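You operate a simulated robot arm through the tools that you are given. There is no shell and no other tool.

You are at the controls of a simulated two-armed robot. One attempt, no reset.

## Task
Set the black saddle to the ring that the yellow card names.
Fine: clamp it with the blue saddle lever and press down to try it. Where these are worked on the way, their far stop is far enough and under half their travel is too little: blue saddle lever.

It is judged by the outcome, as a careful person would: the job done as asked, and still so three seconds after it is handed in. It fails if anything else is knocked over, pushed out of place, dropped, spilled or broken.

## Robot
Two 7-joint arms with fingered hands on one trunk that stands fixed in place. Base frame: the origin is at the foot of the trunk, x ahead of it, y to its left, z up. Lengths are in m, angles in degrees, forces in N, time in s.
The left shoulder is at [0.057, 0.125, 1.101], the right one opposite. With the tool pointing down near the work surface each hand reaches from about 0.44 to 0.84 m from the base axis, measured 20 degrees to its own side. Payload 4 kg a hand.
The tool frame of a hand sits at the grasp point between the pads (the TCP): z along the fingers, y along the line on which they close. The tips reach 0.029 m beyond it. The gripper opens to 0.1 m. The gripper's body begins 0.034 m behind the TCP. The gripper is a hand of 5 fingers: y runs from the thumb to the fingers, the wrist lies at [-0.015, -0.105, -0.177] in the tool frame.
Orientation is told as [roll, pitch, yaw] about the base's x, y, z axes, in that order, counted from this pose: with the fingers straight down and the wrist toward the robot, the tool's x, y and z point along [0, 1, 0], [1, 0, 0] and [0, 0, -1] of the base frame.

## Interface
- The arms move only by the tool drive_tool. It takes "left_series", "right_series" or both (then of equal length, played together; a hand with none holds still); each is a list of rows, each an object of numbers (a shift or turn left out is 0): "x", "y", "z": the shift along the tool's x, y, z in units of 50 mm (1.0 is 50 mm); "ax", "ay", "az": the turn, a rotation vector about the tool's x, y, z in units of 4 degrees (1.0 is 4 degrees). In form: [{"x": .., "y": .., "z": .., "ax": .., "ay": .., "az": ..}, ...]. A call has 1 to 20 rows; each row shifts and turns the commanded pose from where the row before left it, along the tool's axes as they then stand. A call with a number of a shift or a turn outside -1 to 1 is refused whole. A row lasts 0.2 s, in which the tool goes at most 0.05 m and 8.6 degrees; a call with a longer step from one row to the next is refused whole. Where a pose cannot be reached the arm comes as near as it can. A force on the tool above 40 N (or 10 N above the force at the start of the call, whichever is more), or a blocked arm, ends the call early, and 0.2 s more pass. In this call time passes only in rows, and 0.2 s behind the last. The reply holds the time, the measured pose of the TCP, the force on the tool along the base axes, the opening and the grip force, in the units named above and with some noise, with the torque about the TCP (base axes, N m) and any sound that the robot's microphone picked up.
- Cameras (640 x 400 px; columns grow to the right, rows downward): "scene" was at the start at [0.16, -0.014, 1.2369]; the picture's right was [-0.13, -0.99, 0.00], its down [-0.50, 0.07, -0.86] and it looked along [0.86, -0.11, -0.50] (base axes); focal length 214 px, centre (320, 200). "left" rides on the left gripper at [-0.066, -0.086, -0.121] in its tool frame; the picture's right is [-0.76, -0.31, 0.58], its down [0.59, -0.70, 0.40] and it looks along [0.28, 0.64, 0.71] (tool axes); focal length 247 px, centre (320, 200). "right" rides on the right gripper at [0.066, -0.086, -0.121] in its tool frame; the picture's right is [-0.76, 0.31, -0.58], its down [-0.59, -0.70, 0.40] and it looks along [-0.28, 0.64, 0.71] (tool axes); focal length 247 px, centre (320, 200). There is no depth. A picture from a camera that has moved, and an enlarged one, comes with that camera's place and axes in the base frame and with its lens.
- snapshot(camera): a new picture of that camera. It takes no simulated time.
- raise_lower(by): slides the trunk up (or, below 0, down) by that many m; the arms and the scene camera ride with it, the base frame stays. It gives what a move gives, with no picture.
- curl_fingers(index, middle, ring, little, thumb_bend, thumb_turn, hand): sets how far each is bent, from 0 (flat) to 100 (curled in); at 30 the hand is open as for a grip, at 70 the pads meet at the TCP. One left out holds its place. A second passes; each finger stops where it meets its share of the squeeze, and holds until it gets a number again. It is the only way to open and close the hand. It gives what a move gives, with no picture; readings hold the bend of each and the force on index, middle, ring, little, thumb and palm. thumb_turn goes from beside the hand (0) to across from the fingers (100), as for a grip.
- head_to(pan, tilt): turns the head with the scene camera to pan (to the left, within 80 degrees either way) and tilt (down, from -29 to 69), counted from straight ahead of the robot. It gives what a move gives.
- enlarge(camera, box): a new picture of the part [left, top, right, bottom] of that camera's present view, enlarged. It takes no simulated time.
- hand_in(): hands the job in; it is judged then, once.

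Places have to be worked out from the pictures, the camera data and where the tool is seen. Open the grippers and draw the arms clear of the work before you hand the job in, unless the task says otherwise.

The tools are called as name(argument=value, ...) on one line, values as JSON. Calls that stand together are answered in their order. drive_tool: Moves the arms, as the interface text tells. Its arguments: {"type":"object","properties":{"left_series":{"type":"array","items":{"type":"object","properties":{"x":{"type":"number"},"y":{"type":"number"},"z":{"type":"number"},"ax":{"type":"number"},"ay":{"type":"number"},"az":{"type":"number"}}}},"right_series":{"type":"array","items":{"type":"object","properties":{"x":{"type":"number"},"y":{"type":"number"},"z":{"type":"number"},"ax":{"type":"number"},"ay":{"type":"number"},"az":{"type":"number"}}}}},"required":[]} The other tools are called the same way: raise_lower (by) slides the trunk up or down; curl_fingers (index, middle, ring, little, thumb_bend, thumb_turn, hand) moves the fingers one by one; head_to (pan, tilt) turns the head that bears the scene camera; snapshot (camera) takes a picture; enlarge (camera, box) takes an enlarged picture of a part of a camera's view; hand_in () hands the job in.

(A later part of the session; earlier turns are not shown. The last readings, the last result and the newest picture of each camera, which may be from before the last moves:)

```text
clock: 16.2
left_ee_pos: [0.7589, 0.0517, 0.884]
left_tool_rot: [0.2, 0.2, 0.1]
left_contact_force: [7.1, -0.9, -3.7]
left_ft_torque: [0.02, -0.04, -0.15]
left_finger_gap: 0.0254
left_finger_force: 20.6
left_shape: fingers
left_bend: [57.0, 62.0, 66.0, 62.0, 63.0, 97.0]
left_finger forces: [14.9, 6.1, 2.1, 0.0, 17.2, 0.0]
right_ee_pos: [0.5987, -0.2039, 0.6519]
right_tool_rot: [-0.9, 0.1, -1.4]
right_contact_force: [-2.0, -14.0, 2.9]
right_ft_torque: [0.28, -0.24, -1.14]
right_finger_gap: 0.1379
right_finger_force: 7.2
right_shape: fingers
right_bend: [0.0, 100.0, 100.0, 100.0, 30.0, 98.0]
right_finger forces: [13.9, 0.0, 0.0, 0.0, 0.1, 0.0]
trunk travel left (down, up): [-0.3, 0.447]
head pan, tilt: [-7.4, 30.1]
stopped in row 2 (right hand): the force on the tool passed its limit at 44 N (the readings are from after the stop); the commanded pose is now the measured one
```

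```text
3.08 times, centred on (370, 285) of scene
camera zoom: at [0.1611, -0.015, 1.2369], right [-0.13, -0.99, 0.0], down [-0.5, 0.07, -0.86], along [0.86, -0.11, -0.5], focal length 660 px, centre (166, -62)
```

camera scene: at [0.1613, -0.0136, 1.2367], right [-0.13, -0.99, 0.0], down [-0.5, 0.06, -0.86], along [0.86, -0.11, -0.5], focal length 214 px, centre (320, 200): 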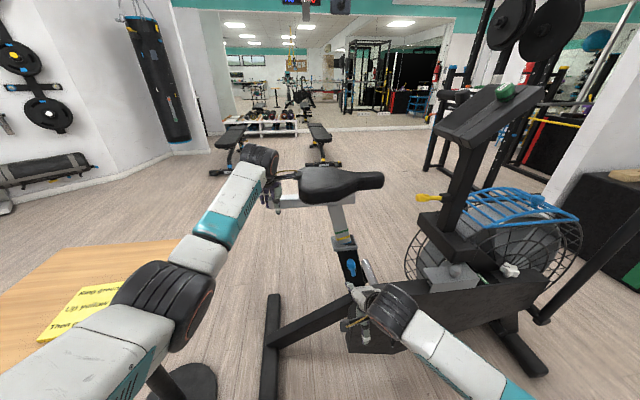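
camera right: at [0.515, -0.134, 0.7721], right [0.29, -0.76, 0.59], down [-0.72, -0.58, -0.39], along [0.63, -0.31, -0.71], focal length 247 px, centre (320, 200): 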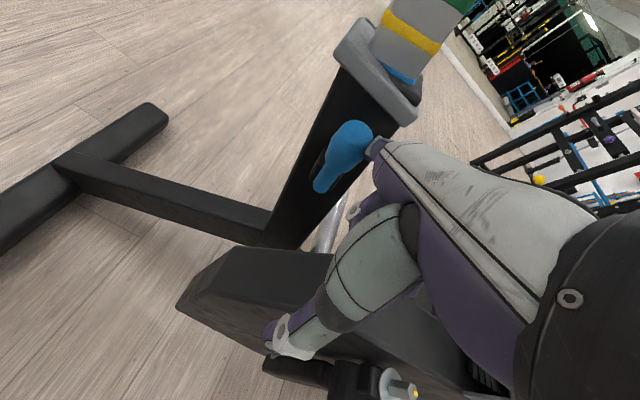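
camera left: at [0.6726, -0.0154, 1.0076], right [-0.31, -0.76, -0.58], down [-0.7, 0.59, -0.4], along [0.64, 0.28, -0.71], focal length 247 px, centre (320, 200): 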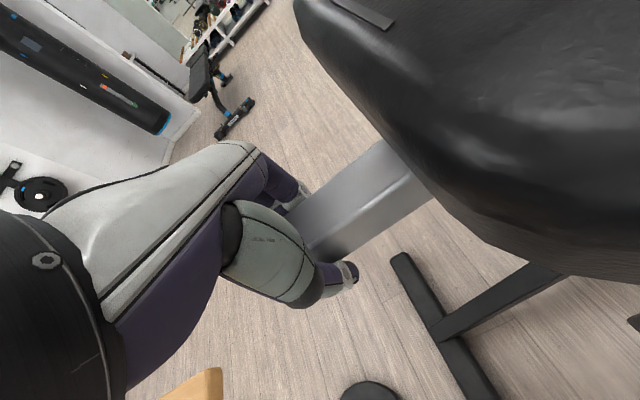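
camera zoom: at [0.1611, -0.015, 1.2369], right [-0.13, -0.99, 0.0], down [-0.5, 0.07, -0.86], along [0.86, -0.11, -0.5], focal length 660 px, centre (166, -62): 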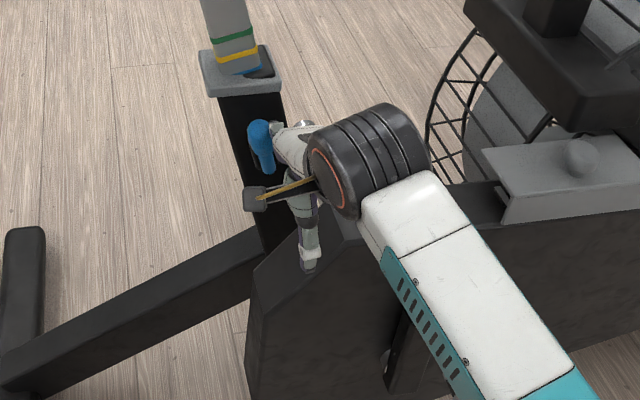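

A 44 N spike ended that push with the lever hardly moved. I zoom in to compare the lever's exact angle with the beginning.

enlarge(camera="scene", box=[310, 200, 390, 300])

enlarge(camera="right", box=[280, 80, 420, 220])

```text
4.00 times, centred on (350, 250) of scene
camera zoom: at [0.1611, -0.015, 1.2369], right [-0.13, -0.99, 0.0], down [-0.5, 0.07, -0.86], along [0.86, -0.11, -0.5], focal length 858 px, centre (200, 0)
```

zoom: 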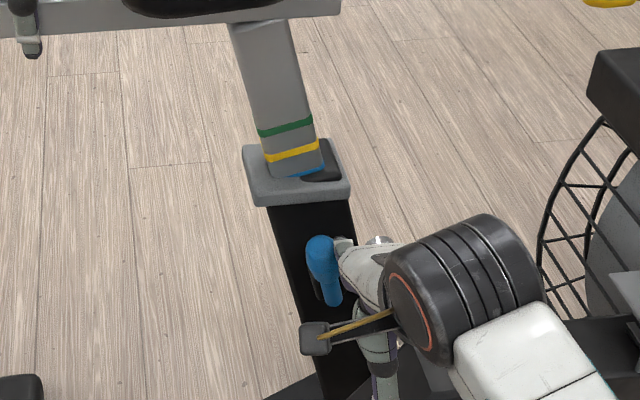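

```text
2.86 times, centred on (350, 150) of right
camera zoom: at [0.515, -0.134, 0.7721], right [0.29, -0.76, 0.59], down [-0.72, -0.58, -0.39], along [0.63, -0.31, -0.71], focal length 706 px, centre (234, 343)
```

zoom: 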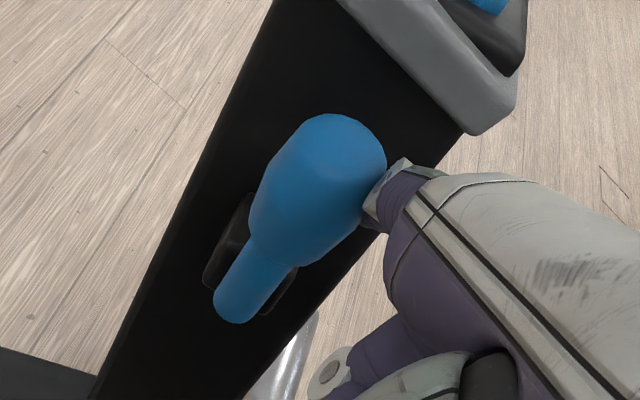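

The lever shifted only about 3° under that spike, so +y looks like its stop (the lever lies parallel to the tube). I back off and withdraw, then will try -y again with a stiffer part of the hand.

drive_tool(right_series=[{"x": -0.4}, {"x": -0.4}, {"y": -0.5}, {"y": -0.6}, {"y": -0.6}, {"y": -0.4}])

enlarge(camera="scene", box=[310, 200, 390, 300])

snapshot(camera="right")

```text
clock: 17.6
left_ee_pos: [0.7579, 0.0512, 0.8848]
left_tool_rot: [0.0, 0.3, 0.1]
left_contact_force: [5.0, -3.7, -3.9]
left_ft_torque: [-0.01, -0.06, -0.17]
left_finger_gap: 0.0251
left_finger_force: 19.7
left_shape: fingers
left_bend: [57.0, 62.0, 66.0, 62.0, 63.0, 97.0]
left_finger forces: [14.1, 5.9, 1.7, 0.1, 17.3, 0.0]
right_ee_pos: [0.4917, -0.2373, 0.6527]
right_tool_rot: [-0.7, 0.1, -1.0]
right_contact_force: [0.2, -0.6, 0.3]
right_ft_torque: [0.01, 0.01, 0.03]
right_finger_gap: 0.1385
right_finger_force: 0.1
right_shape: fingers
right_bend: [0.0, 100.0, 100.0, 100.0, 30.0, 98.0]
right_finger forces: [0.0, 0.1, 0.0, 0.0, 0.0, 0.1]
trunk travel left (down, up): [-0.3, 0.447]
head pan, tilt: [-7.4, 30.1]
```

```text
4.00 times, centred on (350, 250) of scene
camera zoom: at [0.1613, -0.0144, 1.2367], right [-0.13, -0.99, 0.0], down [-0.5, 0.07, -0.86], along [0.86, -0.11, -0.5], focal length 858 px, centre (200, 0)
```

zoom: 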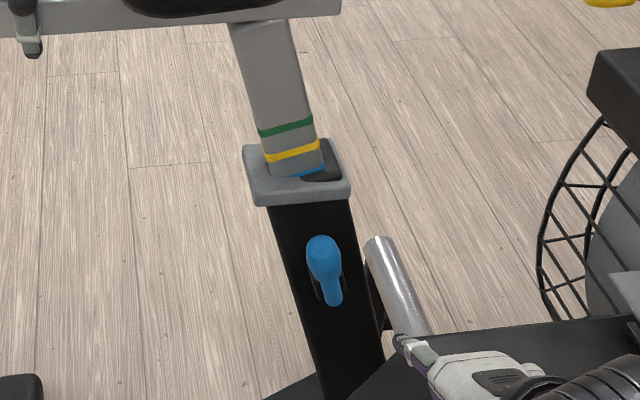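

```text
taken
camera right: at [0.4078, -0.1686, 0.7725], right [0.29, -0.76, 0.58], down [-0.71, -0.58, -0.39], along [0.64, -0.3, -0.71], focal length 247 px, centre (320, 200)
```

right: 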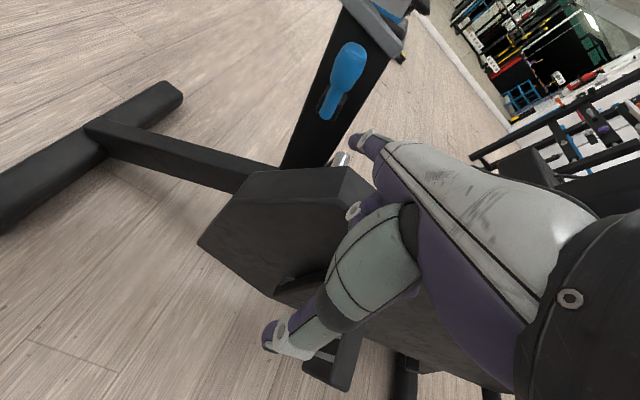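

The lever sprang back to its original angle. I look closely at its boss from the right camera to judge its hinge axis.

enlarge(camera="right", box=[290, 20, 410, 150])

enlarge(camera="scene", box=[335, 250, 370, 285])

```text
3.08 times, centred on (350, 85) of right
camera zoom: at [0.4078, -0.1686, 0.7725], right [0.29, -0.76, 0.58], down [-0.71, -0.58, -0.39], along [0.64, -0.3, -0.71], focal length 760 px, centre (228, 554)
```

zoom: 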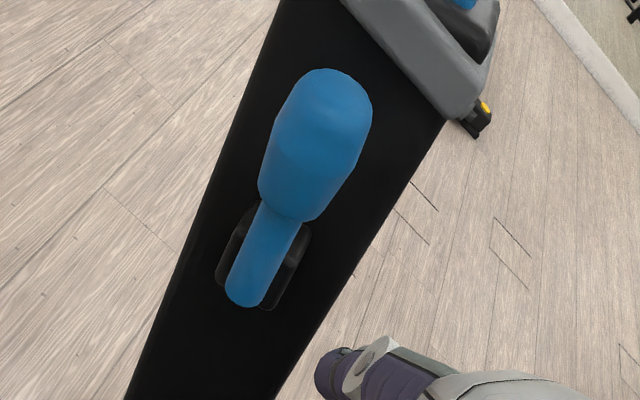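

```text
11.43 times, centred on (352, 268) of scene
camera zoom: at [0.1613, -0.0144, 1.2367], right [-0.13, -0.99, 0.0], down [-0.5, 0.07, -0.86], along [0.86, -0.11, -0.5], focal length 2451 px, centre (-51, -571)
```

zoom: 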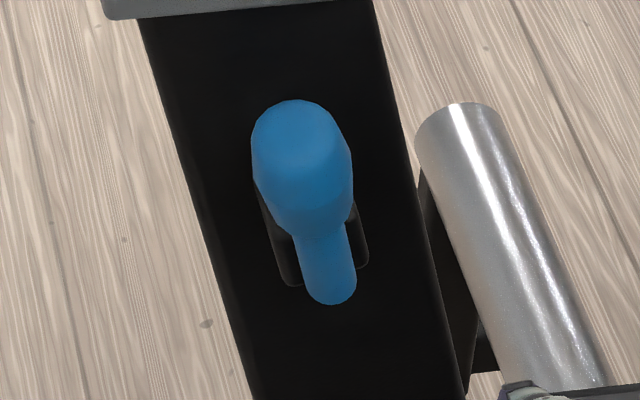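

The boss block sits squarely behind the neck, so the lever could also flip outward toward the robot. I test that by hooking the index over and behind the knob: up, forward above it, then down behind it.

drive_tool(right_series=[{"x": 0.26, "z": -0.6, "ay": 0.17, "az": -0.25}, {"x": 0.26, "z": -0.6}, {"x": 0.26, "z": -0.5}, {"y": 0.7}, {"y": 0.7}, {"y": 0.68}])

snapshot(camera="right")

enlarge(camera="scene", box=[310, 200, 390, 300])

```text
clock: 19.0
left_ee_pos: [0.7579, 0.052, 0.8855]
left_tool_rot: [0.1, 0.1, 0.1]
left_contact_force: [6.8, -3.8, -5.6]
left_ft_torque: [0.0, -0.03, -0.15]
left_finger_gap: 0.025
left_finger_force: 20.6
left_shape: fingers
left_bend: [57.0, 62.0, 66.0, 62.0, 63.0, 97.0]
left_finger forces: [15.0, 6.6, 1.7, 0.0, 17.4, 0.0]
right_ee_pos: [0.5986, -0.1994, 0.736]
right_tool_rot: [0.0, 0.1, 0.0]
right_contact_force: [-0.9, 0.6, 0.3]
right_ft_torque: [-0.01, 0.0, 0.04]
right_finger_gap: 0.1385
right_finger_force: 0.0
right_shape: fingers
right_bend: [0.0, 100.0, 100.0, 100.0, 30.0, 98.0]
right_finger forces: [0.1, 0.0, 0.1, 0.0, 0.1, 0.0]
trunk travel left (down, up): [-0.3, 0.447]
head pan, tilt: [-7.4, 30.1]
```

```text
taken
camera right: at [0.5114, -0.1331, 0.8573], right [0.31, -0.76, 0.58], down [-0.7, -0.59, -0.4], along [0.64, -0.28, -0.71], focal length 247 px, centre (320, 200)
```

right: 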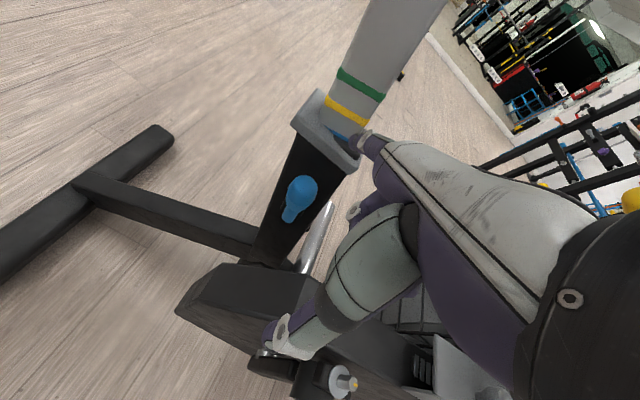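

```text
4.00 times, centred on (350, 250) of scene
camera zoom: at [0.1611, -0.0143, 1.2367], right [-0.13, -0.99, 0.0], down [-0.5, 0.07, -0.86], along [0.86, -0.11, -0.5], focal length 858 px, centre (200, 0)
```

zoom: 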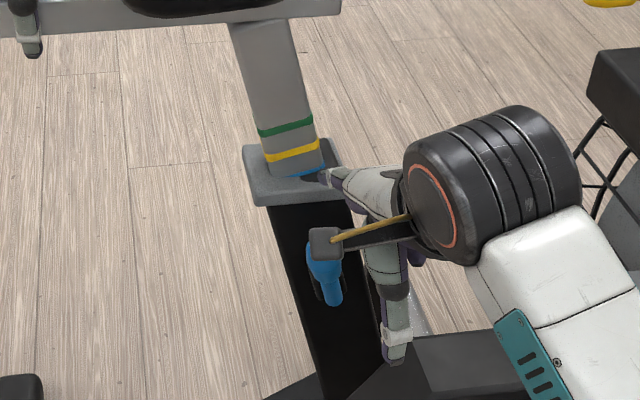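

The tip is above and just behind the knob, in front of the collar edge. I lower it behind the knob in small steps.

drive_tool(right_series=[{"z": 0.3, "y": -0.04}, {"z": 0.3}, {"z": 0.3}, {"z": 0.2}])

snapshot(camera="right")

enlarge(camera="scene", box=[310, 200, 390, 300])

```text
clock: 20.0
left_ee_pos: [0.7586, 0.0523, 0.8844]
left_tool_rot: [0.2, 0.3, 0.0]
left_contact_force: [5.4, -3.2, -6.3]
left_ft_torque: [-0.04, -0.02, -0.13]
left_finger_gap: 0.0252
left_finger_force: 19.8
left_shape: fingers
left_bend: [57.0, 62.0, 66.0, 62.0, 63.0, 97.0]
left_finger forces: [14.3, 6.2, 1.6, 0.1, 17.7, 0.1]
right_ee_pos: [0.5948, -0.1975, 0.6804]
right_tool_rot: [0.1, 0.1, 0.0]
right_contact_force: [0.1, 0.3, -0.3]
right_ft_torque: [0.01, 0.0, 0.0]
right_finger_gap: 0.1385
right_finger_force: 0.0
right_shape: fingers
right_bend: [0.0, 100.0, 100.0, 100.0, 30.0, 98.0]
right_finger forces: [0.0, 0.0, 0.1, 0.0, 0.0, 0.0]
trunk travel left (down, up): [-0.3, 0.447]
head pan, tilt: [-7.4, 30.1]
```

```text
taken
camera right: at [0.509, -0.1321, 0.8027], right [0.31, -0.76, 0.58], down [-0.7, -0.59, -0.4], along [0.64, -0.28, -0.71], focal length 247 px, centre (320, 200)
```

right: 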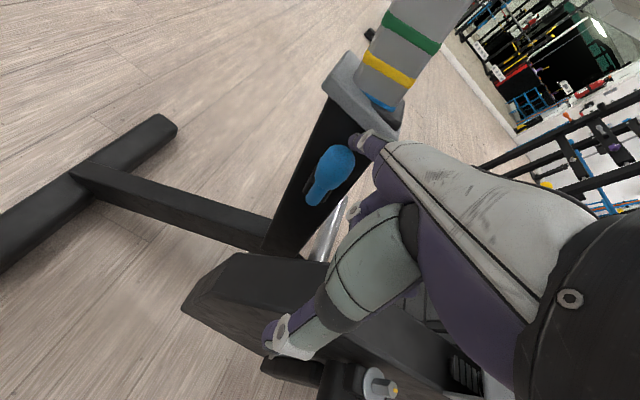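

```text
4.00 times, centred on (350, 250) of scene
camera zoom: at [0.1612, -0.0143, 1.2367], right [-0.13, -0.99, 0.0], down [-0.5, 0.07, -0.86], along [0.86, -0.11, -0.5], focal length 858 px, centre (200, 0)
```

zoom: 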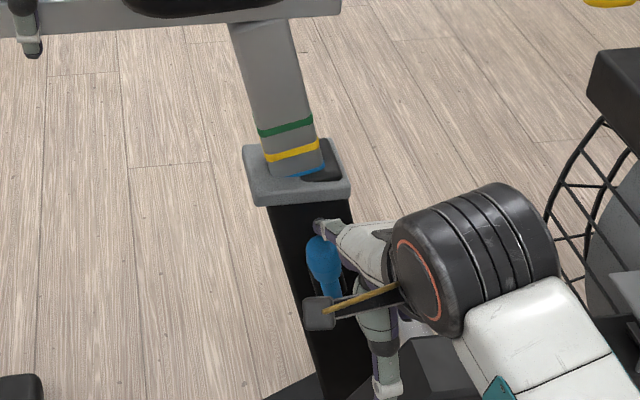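

The tip is behind and over the knob without contact. I pull gently back toward the robot to test an outward flip.

drive_tool(right_series=[{"z": 0.1}, {"y": -0.15}, {"y": -0.15}, {"y": -0.15}])

snapshot(camera="right")

enlarge(camera="scene", box=[310, 200, 390, 300])

```text
clock: 21.0
left_ee_pos: [0.7589, 0.052, 0.8853]
left_tool_rot: [0.2, 0.2, 0.1]
left_contact_force: [5.1, -2.5, -5.7]
left_ft_torque: [0.0, -0.01, -0.15]
left_finger_gap: 0.0252
left_finger_force: 20.2
left_shape: fingers
left_bend: [57.0, 62.0, 66.0, 62.0, 63.0, 97.0]
left_finger forces: [14.1, 6.2, 1.7, 0.0, 17.8, 0.0]
right_ee_pos: [0.5735, -0.1987, 0.6759]
right_tool_rot: [0.0, 0.1, -0.1]
right_contact_force: [0.4, -0.7, 1.1]
right_ft_torque: [-0.01, -0.04, 0.01]
right_finger_gap: 0.1388
right_finger_force: 0.2
right_shape: fingers
right_bend: [0.0, 100.0, 100.0, 100.0, 30.0, 98.0]
right_finger forces: [0.2, 0.1, 0.0, 0.0, 0.1, 0.0]
trunk travel left (down, up): [-0.3, 0.447]
head pan, tilt: [-7.4, 30.1]
```

```text
taken
camera right: at [0.4868, -0.1326, 0.7978], right [0.31, -0.76, 0.58], down [-0.7, -0.59, -0.4], along [0.64, -0.28, -0.71], focal length 247 px, centre (320, 200)
```

right: 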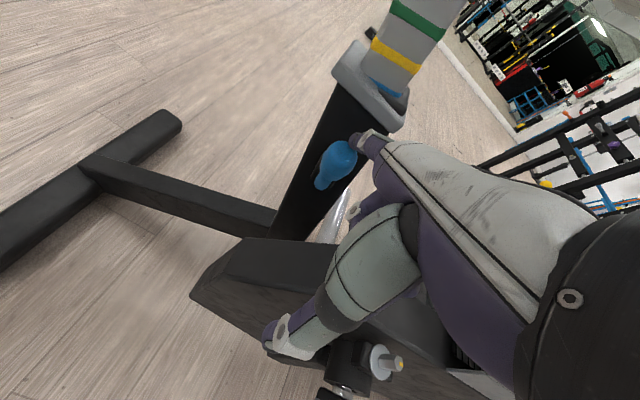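

```text
4.00 times, centred on (350, 250) of scene
camera zoom: at [0.1613, -0.0142, 1.2367], right [-0.13, -0.99, 0.0], down [-0.5, 0.07, -0.86], along [0.86, -0.11, -0.5], focal length 858 px, centre (200, 0)
```

zoom: 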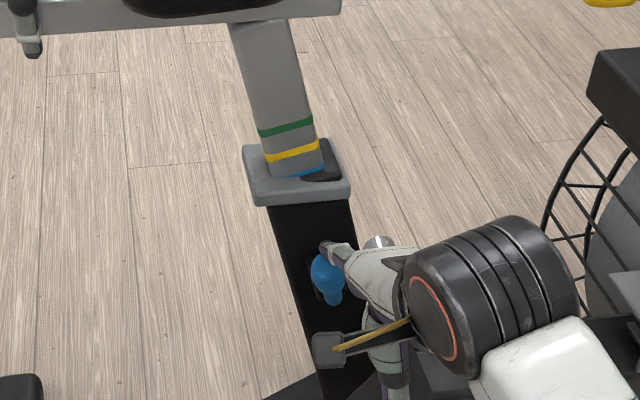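

The knob has swung outward under just 1 N, so the lever flips out toward the robot. I keep pulling it back and down along its arc.

drive_tool(right_series=[{"y": -0.2, "z": 0.14, "x": -0.05}, {"y": -0.2, "z": 0.16, "x": -0.05}, {"y": -0.2, "z": 0.2, "x": -0.05}])

snapshot(camera="right")

enlarge(camera="scene", box=[310, 200, 390, 300])

```text
clock: 21.8
left_ee_pos: [0.7587, 0.0524, 0.8846]
left_tool_rot: [0.2, 0.2, 0.1]
left_contact_force: [4.3, -3.2, -7.4]
left_ft_torque: [0.0, -0.01, -0.11]
left_finger_gap: 0.0255
left_finger_force: 19.4
left_shape: fingers
left_bend: [57.0, 62.0, 66.0, 62.0, 63.0, 97.0]
left_finger forces: [13.8, 6.0, 1.7, 0.1, 17.7, 0.0]
right_ee_pos: [0.5426, -0.2066, 0.6503]
right_tool_rot: [0.0, 0.2, -0.1]
right_contact_force: [0.8, -0.6, 0.1]
right_ft_torque: [-0.02, 0.01, 0.03]
right_finger_gap: 0.1384
right_finger_force: 0.1
right_shape: fingers
right_bend: [0.0, 100.0, 100.0, 100.0, 30.0, 98.0]
right_finger forces: [0.1, 0.0, 0.0, 0.1, 0.0, 0.0]
trunk travel left (down, up): [-0.3, 0.447]
head pan, tilt: [-7.4, 30.1]
```

```text
taken
camera right: at [0.4567, -0.1406, 0.7717], right [0.31, -0.76, 0.58], down [-0.71, -0.59, -0.4], along [0.64, -0.28, -0.72], focal length 247 px, centre (320, 200)
```

right: 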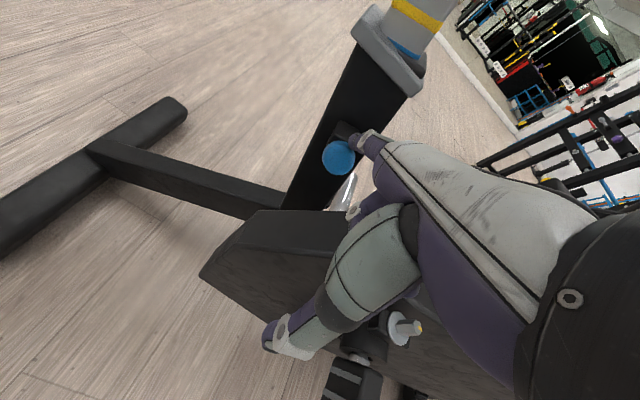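

```text
4.00 times, centred on (350, 250) of scene
camera zoom: at [0.1612, -0.0143, 1.2366], right [-0.13, -0.99, 0.0], down [-0.5, 0.07, -0.86], along [0.86, -0.11, -0.5], focal length 858 px, centre (200, 0)
```

zoom: 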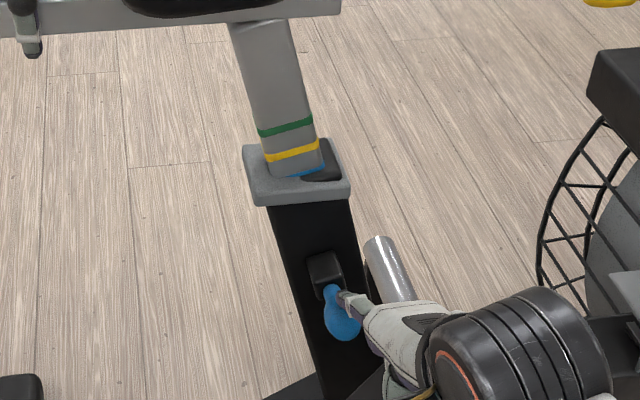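

The lever has turned about 50° outward, with the saddle unmoved. I continue pressing it down and out along its arc toward the far stop.

drive_tool(right_series=[{"y": -0.1, "z": 0.22, "x": -0.04}, {"y": -0.06, "z": 0.24, "x": -0.04}, {"y": -0.04, "z": 0.24, "x": -0.04}])

snapshot(camera="right")

enlarge(camera="scene", box=[310, 200, 390, 300])

```text
clock: 22.6
left_ee_pos: [0.7589, 0.0516, 0.8843]
left_tool_rot: [0.1, 0.2, 0.1]
left_contact_force: [4.4, -2.1, -7.0]
left_ft_torque: [0.02, 0.03, -0.16]
left_finger_gap: 0.0254
left_finger_force: 20.1
left_shape: fingers
left_bend: [57.0, 62.0, 66.0, 62.0, 63.0, 97.0]
left_finger forces: [13.6, 5.8, 1.9, 0.0, 17.7, 0.1]
right_ee_pos: [0.5323, -0.2129, 0.6156]
right_tool_rot: [-0.1, 0.1, 0.0]
right_contact_force: [0.6, -0.7, 0.9]
right_ft_torque: [0.02, -0.1, 0.02]
right_finger_gap: 0.1391
right_finger_force: 0.4
right_shape: fingers
right_bend: [0.0, 100.0, 100.0, 100.0, 30.0, 98.0]
right_finger forces: [0.9, 0.0, 0.1, 0.0, 0.1, 0.0]
trunk travel left (down, up): [-0.3, 0.447]
head pan, tilt: [-7.4, 30.1]
```

```text
taken
camera right: at [0.4461, -0.1461, 0.7371], right [0.31, -0.76, 0.58], down [-0.7, -0.59, -0.4], along [0.64, -0.28, -0.71], focal length 247 px, centre (320, 200)
```

right: 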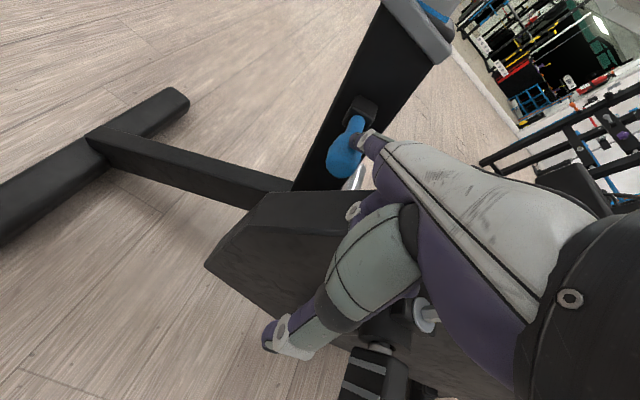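

```text
4.00 times, centred on (350, 250) of scene
camera zoom: at [0.1611, -0.0142, 1.2367], right [-0.13, -0.99, 0.0], down [-0.5, 0.07, -0.86], along [0.86, -0.11, -0.5], focal length 858 px, centre (200, 0)
```

zoom: 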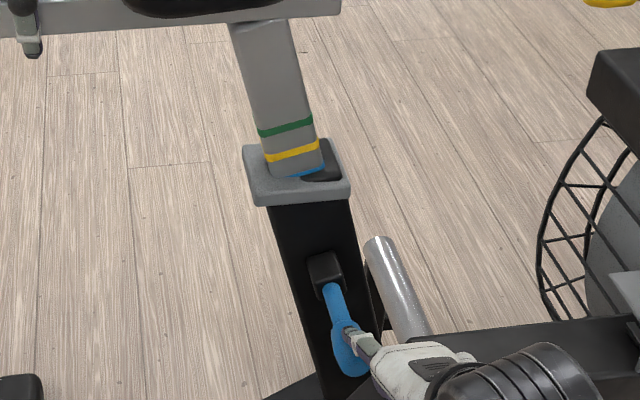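

The lever is now about horizontal (78° turned) and still easy to move. I continue pressing it down toward its far stop.

drive_tool(right_series=[{"z": 0.22, "x": -0.02}, {"z": 0.22, "y": 0.03}, {"z": 0.2, "y": 0.06}])

snapshot(camera="right")

enlarge(camera="scene", box=[310, 200, 430, 320])

```text
clock: 23.4
left_ee_pos: [0.7576, 0.0516, 0.8855]
left_tool_rot: [0.1, 0.2, 0.1]
left_contact_force: [10.6, -4.2, -12.0]
left_ft_torque: [-0.01, 0.03, -0.14]
left_finger_gap: 0.0256
left_finger_force: 20.2
left_shape: fingers
left_bend: [57.0, 62.0, 66.0, 62.0, 63.0, 97.0]
left_finger forces: [16.4, 7.2, 1.4, 0.0, 16.4, 0.1]
right_ee_pos: [0.5373, -0.2131, 0.5856]
right_tool_rot: [0.1, -0.3, 0.1]
right_contact_force: [-7.4, 4.3, 16.8]
right_ft_torque: [0.14, -1.86, 0.49]
right_finger_gap: 0.1561
right_finger_force: 8.2
right_shape: fingers
right_bend: [0.0, 100.0, 100.0, 100.0, 30.0, 98.0]
right_finger forces: [14.8, 0.0, 0.0, 0.0, 0.0, 0.1]
trunk travel left (down, up): [-0.3, 0.447]
head pan, tilt: [-7.4, 30.1]
```

```text
taken
camera right: at [0.451, -0.1462, 0.7072], right [0.31, -0.76, 0.58], down [-0.7, -0.59, -0.4], along [0.64, -0.28, -0.71], focal length 247 px, centre (320, 200)
```

right: 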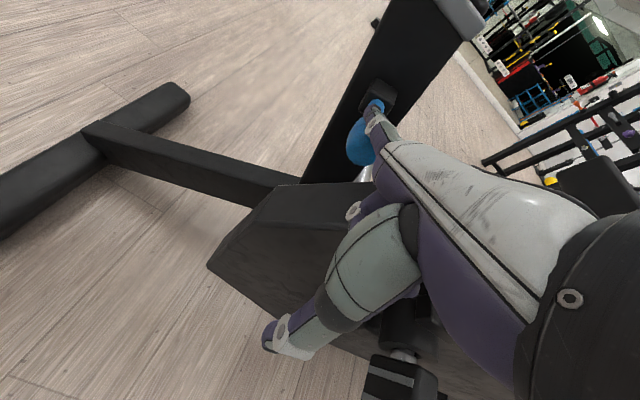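

```text
3.33 times, centred on (370, 260) of scene
camera zoom: at [0.1603, -0.0137, 1.237], right [-0.13, -0.99, 0.0], down [-0.5, 0.06, -0.86], along [0.86, -0.11, -0.5], focal length 715 px, centre (153, 0)
```

zoom: 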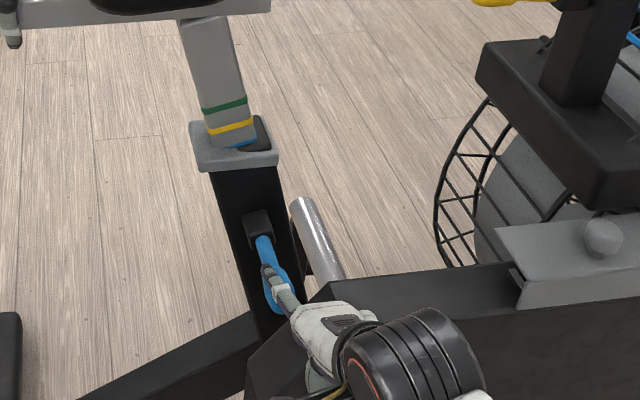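

The upward force rose to 17 N with the lever about 90° out, so it's at its far stop. I lift the right finger off and draw the hand back a bit, then check the left hand's load.

drive_tool(right_series=[{"z": -0.3}, {"z": -0.5}, {"z": -0.5, "y": -0.3}, {"y": -0.6}, {"y": -0.4}])

snapshot(camera="scene")

enlarge(camera="scene", box=[310, 200, 390, 300])

enlarge(camera="right", box=[260, 0, 480, 200])

```text
clock: 24.6
left_ee_pos: [0.7583, 0.0513, 0.8841]
left_tool_rot: [0.2, 0.2, 0.1]
left_contact_force: [2.5, -1.1, -8.2]
left_ft_torque: [-0.01, 0.06, -0.11]
left_finger_gap: 0.0254
left_finger_force: 19.8
left_shape: fingers
left_bend: [57.0, 62.0, 67.0, 62.0, 63.0, 97.0]
left_finger forces: [13.3, 5.7, 1.9, 0.0, 18.7, 0.1]
right_ee_pos: [0.4717, -0.2135, 0.6496]
right_tool_rot: [0.0, 0.1, 0.0]
right_contact_force: [-0.8, 0.7, -0.1]
right_ft_torque: [-0.01, 0.01, -0.01]
right_finger_gap: 0.1385
right_finger_force: 0.0
right_shape: fingers
right_bend: [0.0, 100.0, 100.0, 100.0, 30.0, 98.0]
right_finger forces: [0.0, 0.0, 0.0, 0.0, 0.0, 0.1]
trunk travel left (down, up): [-0.3, 0.447]
head pan, tilt: [-7.4, 30.1]
```

```text
taken
camera scene: at [0.1612, -0.0142, 1.2367], right [-0.13, -0.99, 0.0], down [-0.5, 0.07, -0.86], along [0.86, -0.11, -0.5], focal length 214 px, centre (320, 200)
```

scene: 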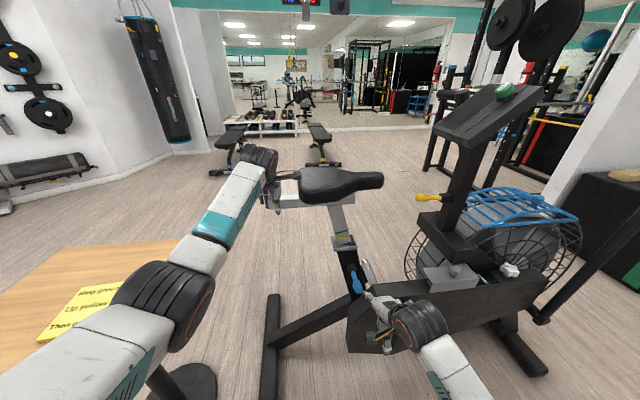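

```text
4.00 times, centred on (350, 250) of scene
camera zoom: at [0.1612, -0.0142, 1.2367], right [-0.13, -0.99, 0.0], down [-0.5, 0.07, -0.86], along [0.86, -0.11, -0.5], focal length 858 px, centre (200, 0)
```

zoom: 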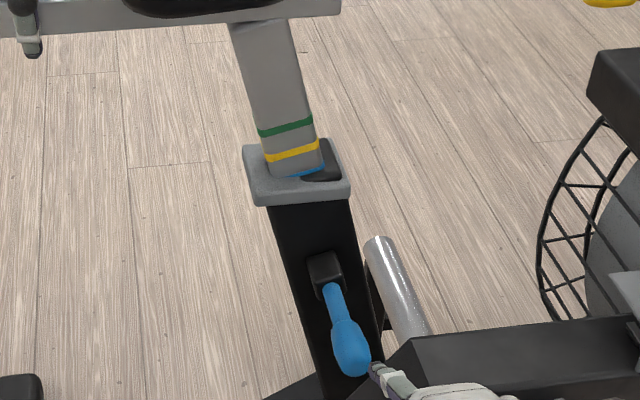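

```text
2.00 times, centred on (370, 100) of right
camera zoom: at [0.3858, -0.1473, 0.7713], right [0.31, -0.76, 0.58], down [-0.7, -0.59, -0.4], along [0.64, -0.28, -0.71], focal length 494 px, centre (220, 400)
```

zoom: 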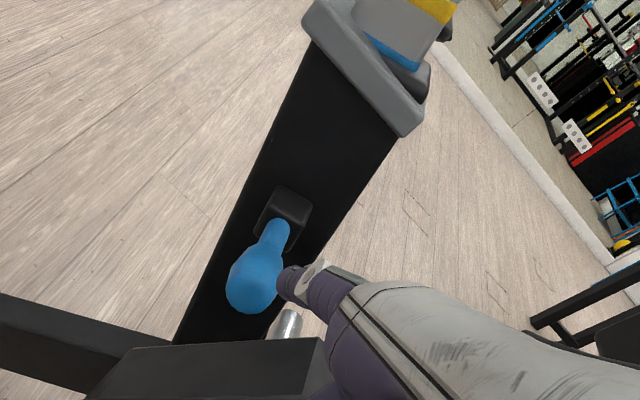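

The lever stays open and horizontal. Before lowering I measure the ring spacing from close zooms of the post.

enlarge(camera="scene", box=[325, 220, 365, 255])

enlarge(camera="right", box=[400, 0, 500, 60])

```text
11.43 times, centred on (345, 238) of scene
camera zoom: at [0.1612, -0.0142, 1.2367], right [-0.13, -0.99, 0.0], down [-0.5, 0.07, -0.86], along [0.86, -0.11, -0.5], focal length 2451 px, centre (34, -229)
```

zoom: 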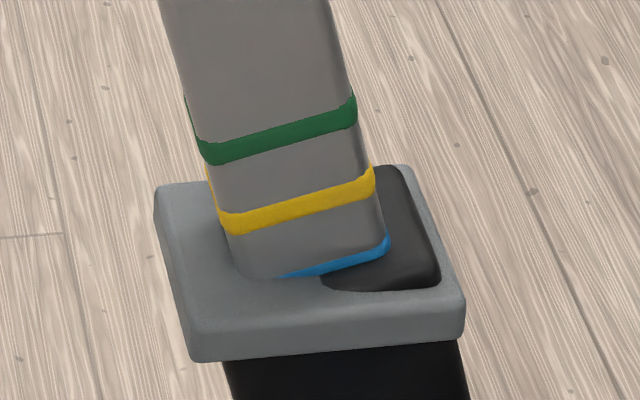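

```text
6.40 times, centred on (450, 30) of right
camera zoom: at [0.3858, -0.1473, 0.7713], right [0.31, -0.76, 0.58], down [-0.7, -0.59, -0.4], along [0.64, -0.28, -0.71], focal length 1581 px, centre (-512, 1288)
```

zoom: 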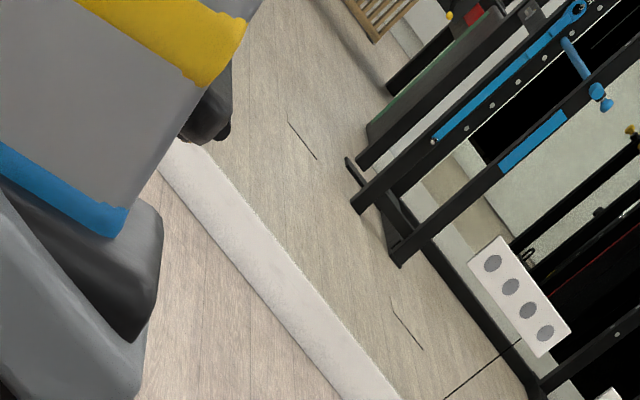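

The rings are about 30 mm apart and square to the post (15° lean), and the blue ring's middle now sits at the collar's top. So green needs about 60 mm of lowering along the post. I lower with the left hand about 28 mm first, and check.

drive_tool(left_series=[{"x": -0.036, "z": 0.135}, {"x": -0.036, "z": 0.135}, {"x": -0.036, "z": 0.135}, {"x": -0.036, "z": 0.135}])

enlarge(camera="scene", box=[325, 220, 365, 255])

snapshot(camera="scene")

snapshot(camera="left")

```text
clock: 25.6
left_ee_pos: [0.7587, 0.0444, 0.8578]
left_tool_rot: [0.2, 0.1, 0.1]
left_contact_force: [6.3, 2.2, 2.5]
left_ft_torque: [0.02, -0.04, -0.09]
left_finger_gap: 0.025
left_finger_force: 20.2
left_shape: fingers
left_bend: [57.0, 62.0, 67.0, 62.0, 61.0, 97.0]
left_finger forces: [15.5, 6.0, 2.5, 0.0, 16.9, 0.1]
right_ee_pos: [0.4724, -0.2145, 0.6502]
right_tool_rot: [0.1, 0.0, 0.0]
right_contact_force: [-0.3, -0.1, 0.3]
right_ft_torque: [-0.02, -0.02, -0.03]
right_finger_gap: 0.1382
right_finger_force: 0.1
right_shape: fingers
right_bend: [0.0, 100.0, 100.0, 100.0, 30.0, 98.0]
right_finger forces: [0.0, 0.1, 0.0, 0.0, 0.0, 0.1]
trunk travel left (down, up): [-0.3, 0.447]
head pan, tilt: [-7.4, 30.1]
```

```text
11.43 times, centred on (345, 238) of scene
camera zoom: at [0.1603, -0.0139, 1.2369], right [-0.13, -0.99, 0.0], down [-0.5, 0.07, -0.86], along [0.86, -0.11, -0.5], focal length 2451 px, centre (34, -229)
```

zoom: 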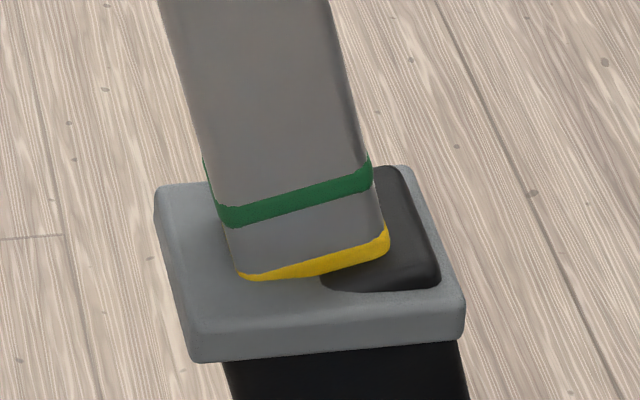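

```text
taken
camera scene: at [0.1603, -0.0139, 1.2369], right [-0.13, -0.99, 0.0], down [-0.5, 0.07, -0.86], along [0.86, -0.11, -0.5], focal length 214 px, centre (320, 200)
```

scene: 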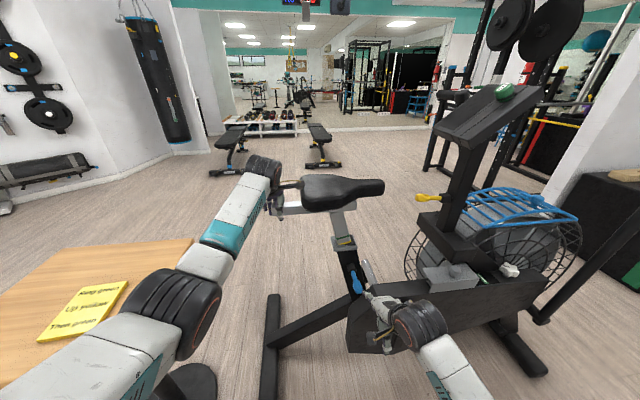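

```text
taken
camera left: at [0.6724, -0.0216, 0.9799], right [-0.31, -0.76, -0.58], down [-0.7, 0.59, -0.4], along [0.64, 0.29, -0.71], focal length 247 px, centre (320, 200)
```

left: 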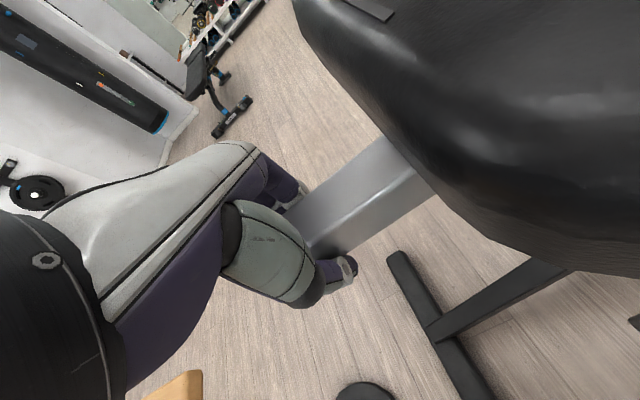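

It slid down about 28 mm with almost no force and yellow now reaches the collar. I lower about 29 mm more and check the green ring.

drive_tool(left_series=[{"x": -0.037, "z": 0.14}, {"x": -0.037, "z": 0.14}, {"x": -0.037, "z": 0.14}, {"x": -0.037, "z": 0.14}])

enlarge(camera="scene", box=[325, 220, 365, 255])

```text
clock: 26.6
left_ee_pos: [0.7573, 0.0372, 0.8304]
left_tool_rot: [0.1, 0.0, 0.2]
left_contact_force: [9.8, -0.3, 3.8]
left_ft_torque: [0.01, -0.1, -0.07]
left_finger_gap: 0.025
left_finger_force: 21.1
left_shape: fingers
left_bend: [57.0, 62.0, 67.0, 62.0, 61.0, 97.0]
left_finger forces: [17.3, 6.4, 2.0, 0.0, 16.2, 0.0]
right_ee_pos: [0.4721, -0.2128, 0.6499]
right_tool_rot: [0.0, -0.1, 0.0]
right_contact_force: [0.0, -0.1, -0.7]
right_ft_torque: [0.0, 0.0, 0.03]
right_finger_gap: 0.1384
right_finger_force: 0.0
right_shape: fingers
right_bend: [0.0, 100.0, 100.0, 100.0, 30.0, 98.0]
right_finger forces: [0.0, 0.1, 0.0, 0.0, 0.0, 0.0]
trunk travel left (down, up): [-0.3, 0.447]
head pan, tilt: [-7.4, 30.1]
```

```text
11.43 times, centred on (345, 238) of scene
camera zoom: at [0.1605, -0.014, 1.2368], right [-0.13, -0.99, 0.0], down [-0.5, 0.06, -0.86], along [0.86, -0.11, -0.5], focal length 2451 px, centre (34, -229)
```

zoom: 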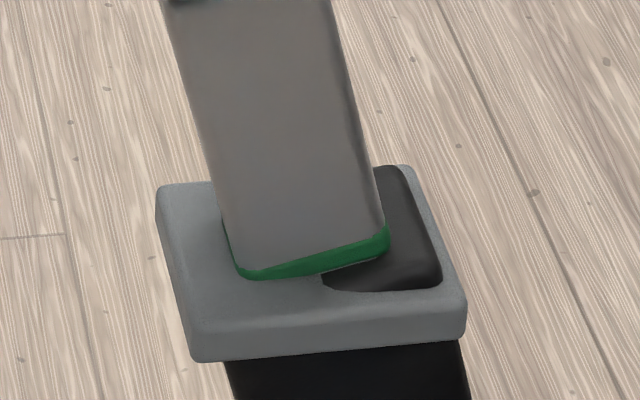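

Green is now at the collar, roughly 2–3 mm short of how blue sat at the start. I lower another 2.5 mm and compare.

drive_tool(left_series=[{"x": -0.0065, "z": 0.024}, {"x": -0.0065, "z": 0.024}])

enlarge(camera="scene", box=[325, 220, 365, 255])

enlarge(camera="right", box=[380, 0, 480, 70])

```text
clock: 27.2
left_ee_pos: [0.7578, 0.0369, 0.8284]
left_tool_rot: [0.0, 0.2, 0.2]
left_contact_force: [8.1, -1.0, 2.8]
left_ft_torque: [-0.02, -0.07, -0.13]
left_finger_gap: 0.0248
left_finger_force: 20.3
left_shape: fingers
left_bend: [57.0, 62.0, 67.0, 62.0, 61.0, 97.0]
left_finger forces: [16.5, 6.2, 2.1, 0.1, 16.3, 0.1]
right_ee_pos: [0.4718, -0.2134, 0.6516]
right_tool_rot: [0.1, -0.1, 0.0]
right_contact_force: [-0.6, -0.2, -0.1]
right_ft_torque: [-0.02, -0.03, -0.03]
right_finger_gap: 0.1385
right_finger_force: 0.0
right_shape: fingers
right_bend: [0.0, 100.0, 100.0, 100.0, 30.0, 98.0]
right_finger forces: [0.1, 0.0, 0.0, 0.0, 0.0, 0.1]
trunk travel left (down, up): [-0.3, 0.447]
head pan, tilt: [-7.4, 30.1]
```

```text
11.43 times, centred on (345, 238) of scene
camera zoom: at [0.1604, -0.0141, 1.2369], right [-0.13, -0.99, 0.0], down [-0.5, 0.07, -0.86], along [0.86, -0.11, -0.5], focal length 2451 px, centre (34, -229)
```

zoom: 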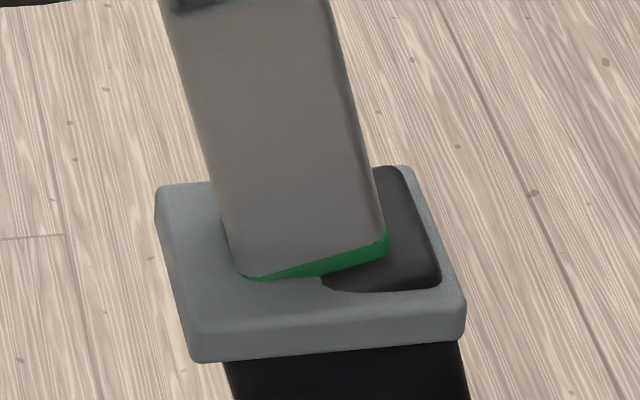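

```text
5.71 times, centred on (430, 35) of right
camera zoom: at [0.3857, -0.147, 0.7717], right [0.31, -0.76, 0.58], down [-0.7, -0.59, -0.4], along [0.64, -0.28, -0.71], focal length 1411 px, centre (-309, 1143)
```

zoom: 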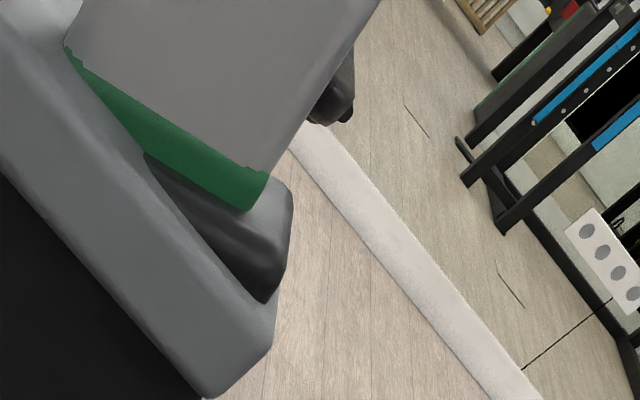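

Green's centre is now at the collar plane; I'll add 1 mm to match how blue sat. Because the bike housing corner lies near y≈-0.26, z≈0.6, I flatten all the right fingers into a paddle and move the hand a little to +y before going under the lever.

drive_tool(left_series=[{"x": -0.005, "z": 0.02}, {}], right_series=[{"y": -0.25, "x": 0.35}, {"x": 0.4}])

curl_fingers(hand="right", index=0, middle=0, ring=0, little=0)

snapshot(camera="right")

enlarge(camera="scene", box=[310, 200, 430, 320])

```text
clock: 27.8
left_ee_pos: [0.7589, 0.0353, 0.828]
left_tool_rot: [0.2, 0.1, 0.0]
left_contact_force: [8.0, 0.5, 4.2]
left_ft_torque: [0.01, -0.09, -0.04]
left_finger_gap: 0.0249
left_finger_force: 20.3
left_shape: fingers
left_bend: [57.0, 62.0, 67.0, 62.0, 61.0, 97.0]
left_finger forces: [16.1, 6.1, 2.1, 0.0, 16.3, 0.1]
right_ee_pos: [0.4589, -0.1753, 0.6516]
right_tool_rot: [0.0, -0.1, -0.1]
right_contact_force: [-0.5, 0.3, 0.0]
right_ft_torque: [0.0, -0.01, -0.03]
right_finger_gap: 0.1385
right_finger_force: 0.1
right_shape: fingers
right_bend: [0.0, 100.0, 100.0, 100.0, 30.0, 98.0]
right_finger forces: [0.0, 0.0, 0.0, 0.1, 0.0, 0.0]
trunk travel left (down, up): [-0.3, 0.447]
head pan, tilt: [-7.4, 30.1]
```

```text
clock: 28.8
left_ee_pos: [0.7569, 0.0363, 0.8266]
left_tool_rot: [0.1, 0.2, 0.0]
left_contact_force: [6.8, -0.2, 2.4]
left_ft_torque: [0.02, -0.04, -0.1]
left_finger_gap: 0.0251
left_finger_force: 20.7
left_shape: fingers
left_bend: [57.0, 62.0, 67.0, 62.0, 61.0, 97.0]
left_finger forces: [16.0, 6.1, 1.9, 0.0, 16.5, 0.0]
right_ee_pos: [0.4591, -0.1749, 0.6515]
right_tool_rot: [0.1, 0.1, 0.0]
right_contact_force: [0.6, 0.7, 0.0]
right_ft_torque: [0.0, -0.01, -0.01]
right_finger_gap: 0.1381
right_finger_force: 0.0
right_shape: fingers
right_bend: [0.0, 0.0, 0.0, 0.0, 30.0, 98.0]
right_finger forces: [0.1, 0.0, 0.0, 0.0, 0.1, 0.1]
trunk travel left (down, up): [-0.3, 0.447]
head pan, tilt: [-7.4, 30.1]
```

```text
taken
camera right: at [0.3732, -0.1092, 0.7717], right [0.31, -0.76, 0.58], down [-0.7, -0.59, -0.4], along [0.64, -0.28, -0.71], focal length 247 px, centre (320, 200)
```

right: 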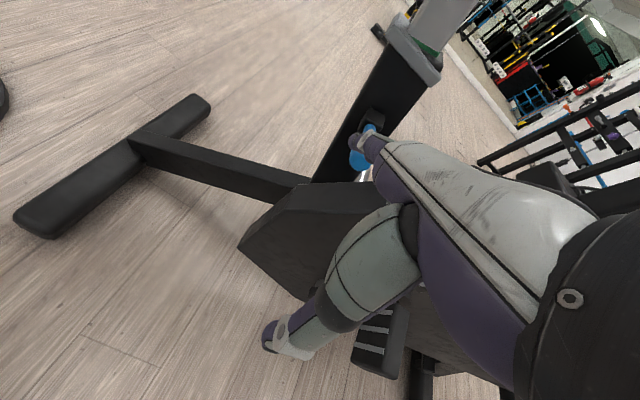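

```text
3.33 times, centred on (370, 260) of scene
camera zoom: at [0.1605, -0.014, 1.2369], right [-0.13, -0.99, 0.0], down [-0.5, 0.07, -0.86], along [0.86, -0.11, -0.5], focal length 715 px, centre (153, 0)
```

zoom: 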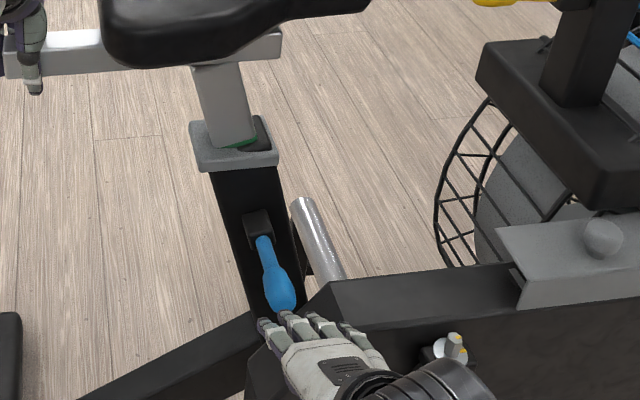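

Finger spacing measured; the knob should meet the ring and little fingers if the hand moves 35 mm to +y. I pitch the hand up 16° to flatten the paddle, then descend in front of the lever, short of its end (tips x≈0.56).

drive_tool(right_series=[{"x": 0.175, "ax": -1}, {"x": 0.175, "ax": -1}, {"x": 0.175, "ax": -1}, {"x": 0.175, "ax": -1}, {"y": -0.22, "z": 0.77}, {"y": -0.22, "z": 0.77}, {"y": -0.2, "z": 0.72}])

snapshot(camera="right")

enlarge(camera="scene", box=[310, 200, 430, 320])

```text
clock: 30.4
left_ee_pos: [0.7586, 0.0362, 0.8274]
left_tool_rot: [0.0, 0.2, 0.1]
left_contact_force: [5.9, -0.2, 1.3]
left_ft_torque: [0.0, -0.03, -0.1]
left_finger_gap: 0.0249
left_finger_force: 19.7
left_shape: fingers
left_bend: [57.0, 62.0, 67.0, 62.0, 61.0, 97.0]
left_finger forces: [15.6, 5.9, 2.0, 0.0, 16.9, 0.0]
right_ee_pos: [0.4603, -0.1385, 0.532]
right_tool_rot: [0.1, -16.0, 0.1]
right_contact_force: [0.9, 0.4, 0.5]
right_ft_torque: [0.01, 0.04, 0.01]
right_finger_gap: 0.1383
right_finger_force: 0.1
right_shape: fingers
right_bend: [0.0, 0.0, 0.0, 0.0, 30.0, 98.0]
right_finger forces: [0.0, 0.1, 0.0, 0.1, 0.0, 0.1]
trunk travel left (down, up): [-0.3, 0.447]
head pan, tilt: [-7.4, 30.1]
```

```text
taken
camera right: at [0.344, -0.0731, 0.6249], right [0.14, -0.76, 0.64], down [-0.57, -0.59, -0.58], along [0.81, -0.28, -0.51], focal length 247 px, centre (320, 200)
```

right: 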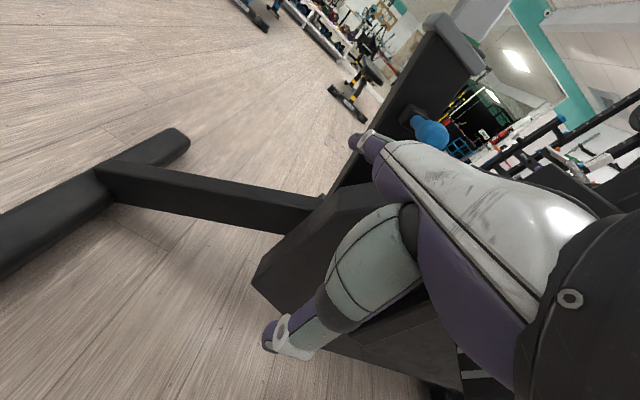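

```text
3.33 times, centred on (370, 260) of scene
camera zoom: at [0.1606, -0.014, 1.2369], right [-0.13, -0.99, 0.0], down [-0.5, 0.07, -0.86], along [0.86, -0.11, -0.5], focal length 715 px, centre (153, 0)
```

zoom: 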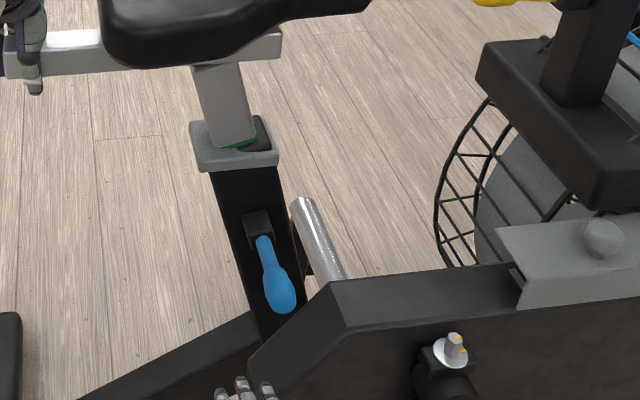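

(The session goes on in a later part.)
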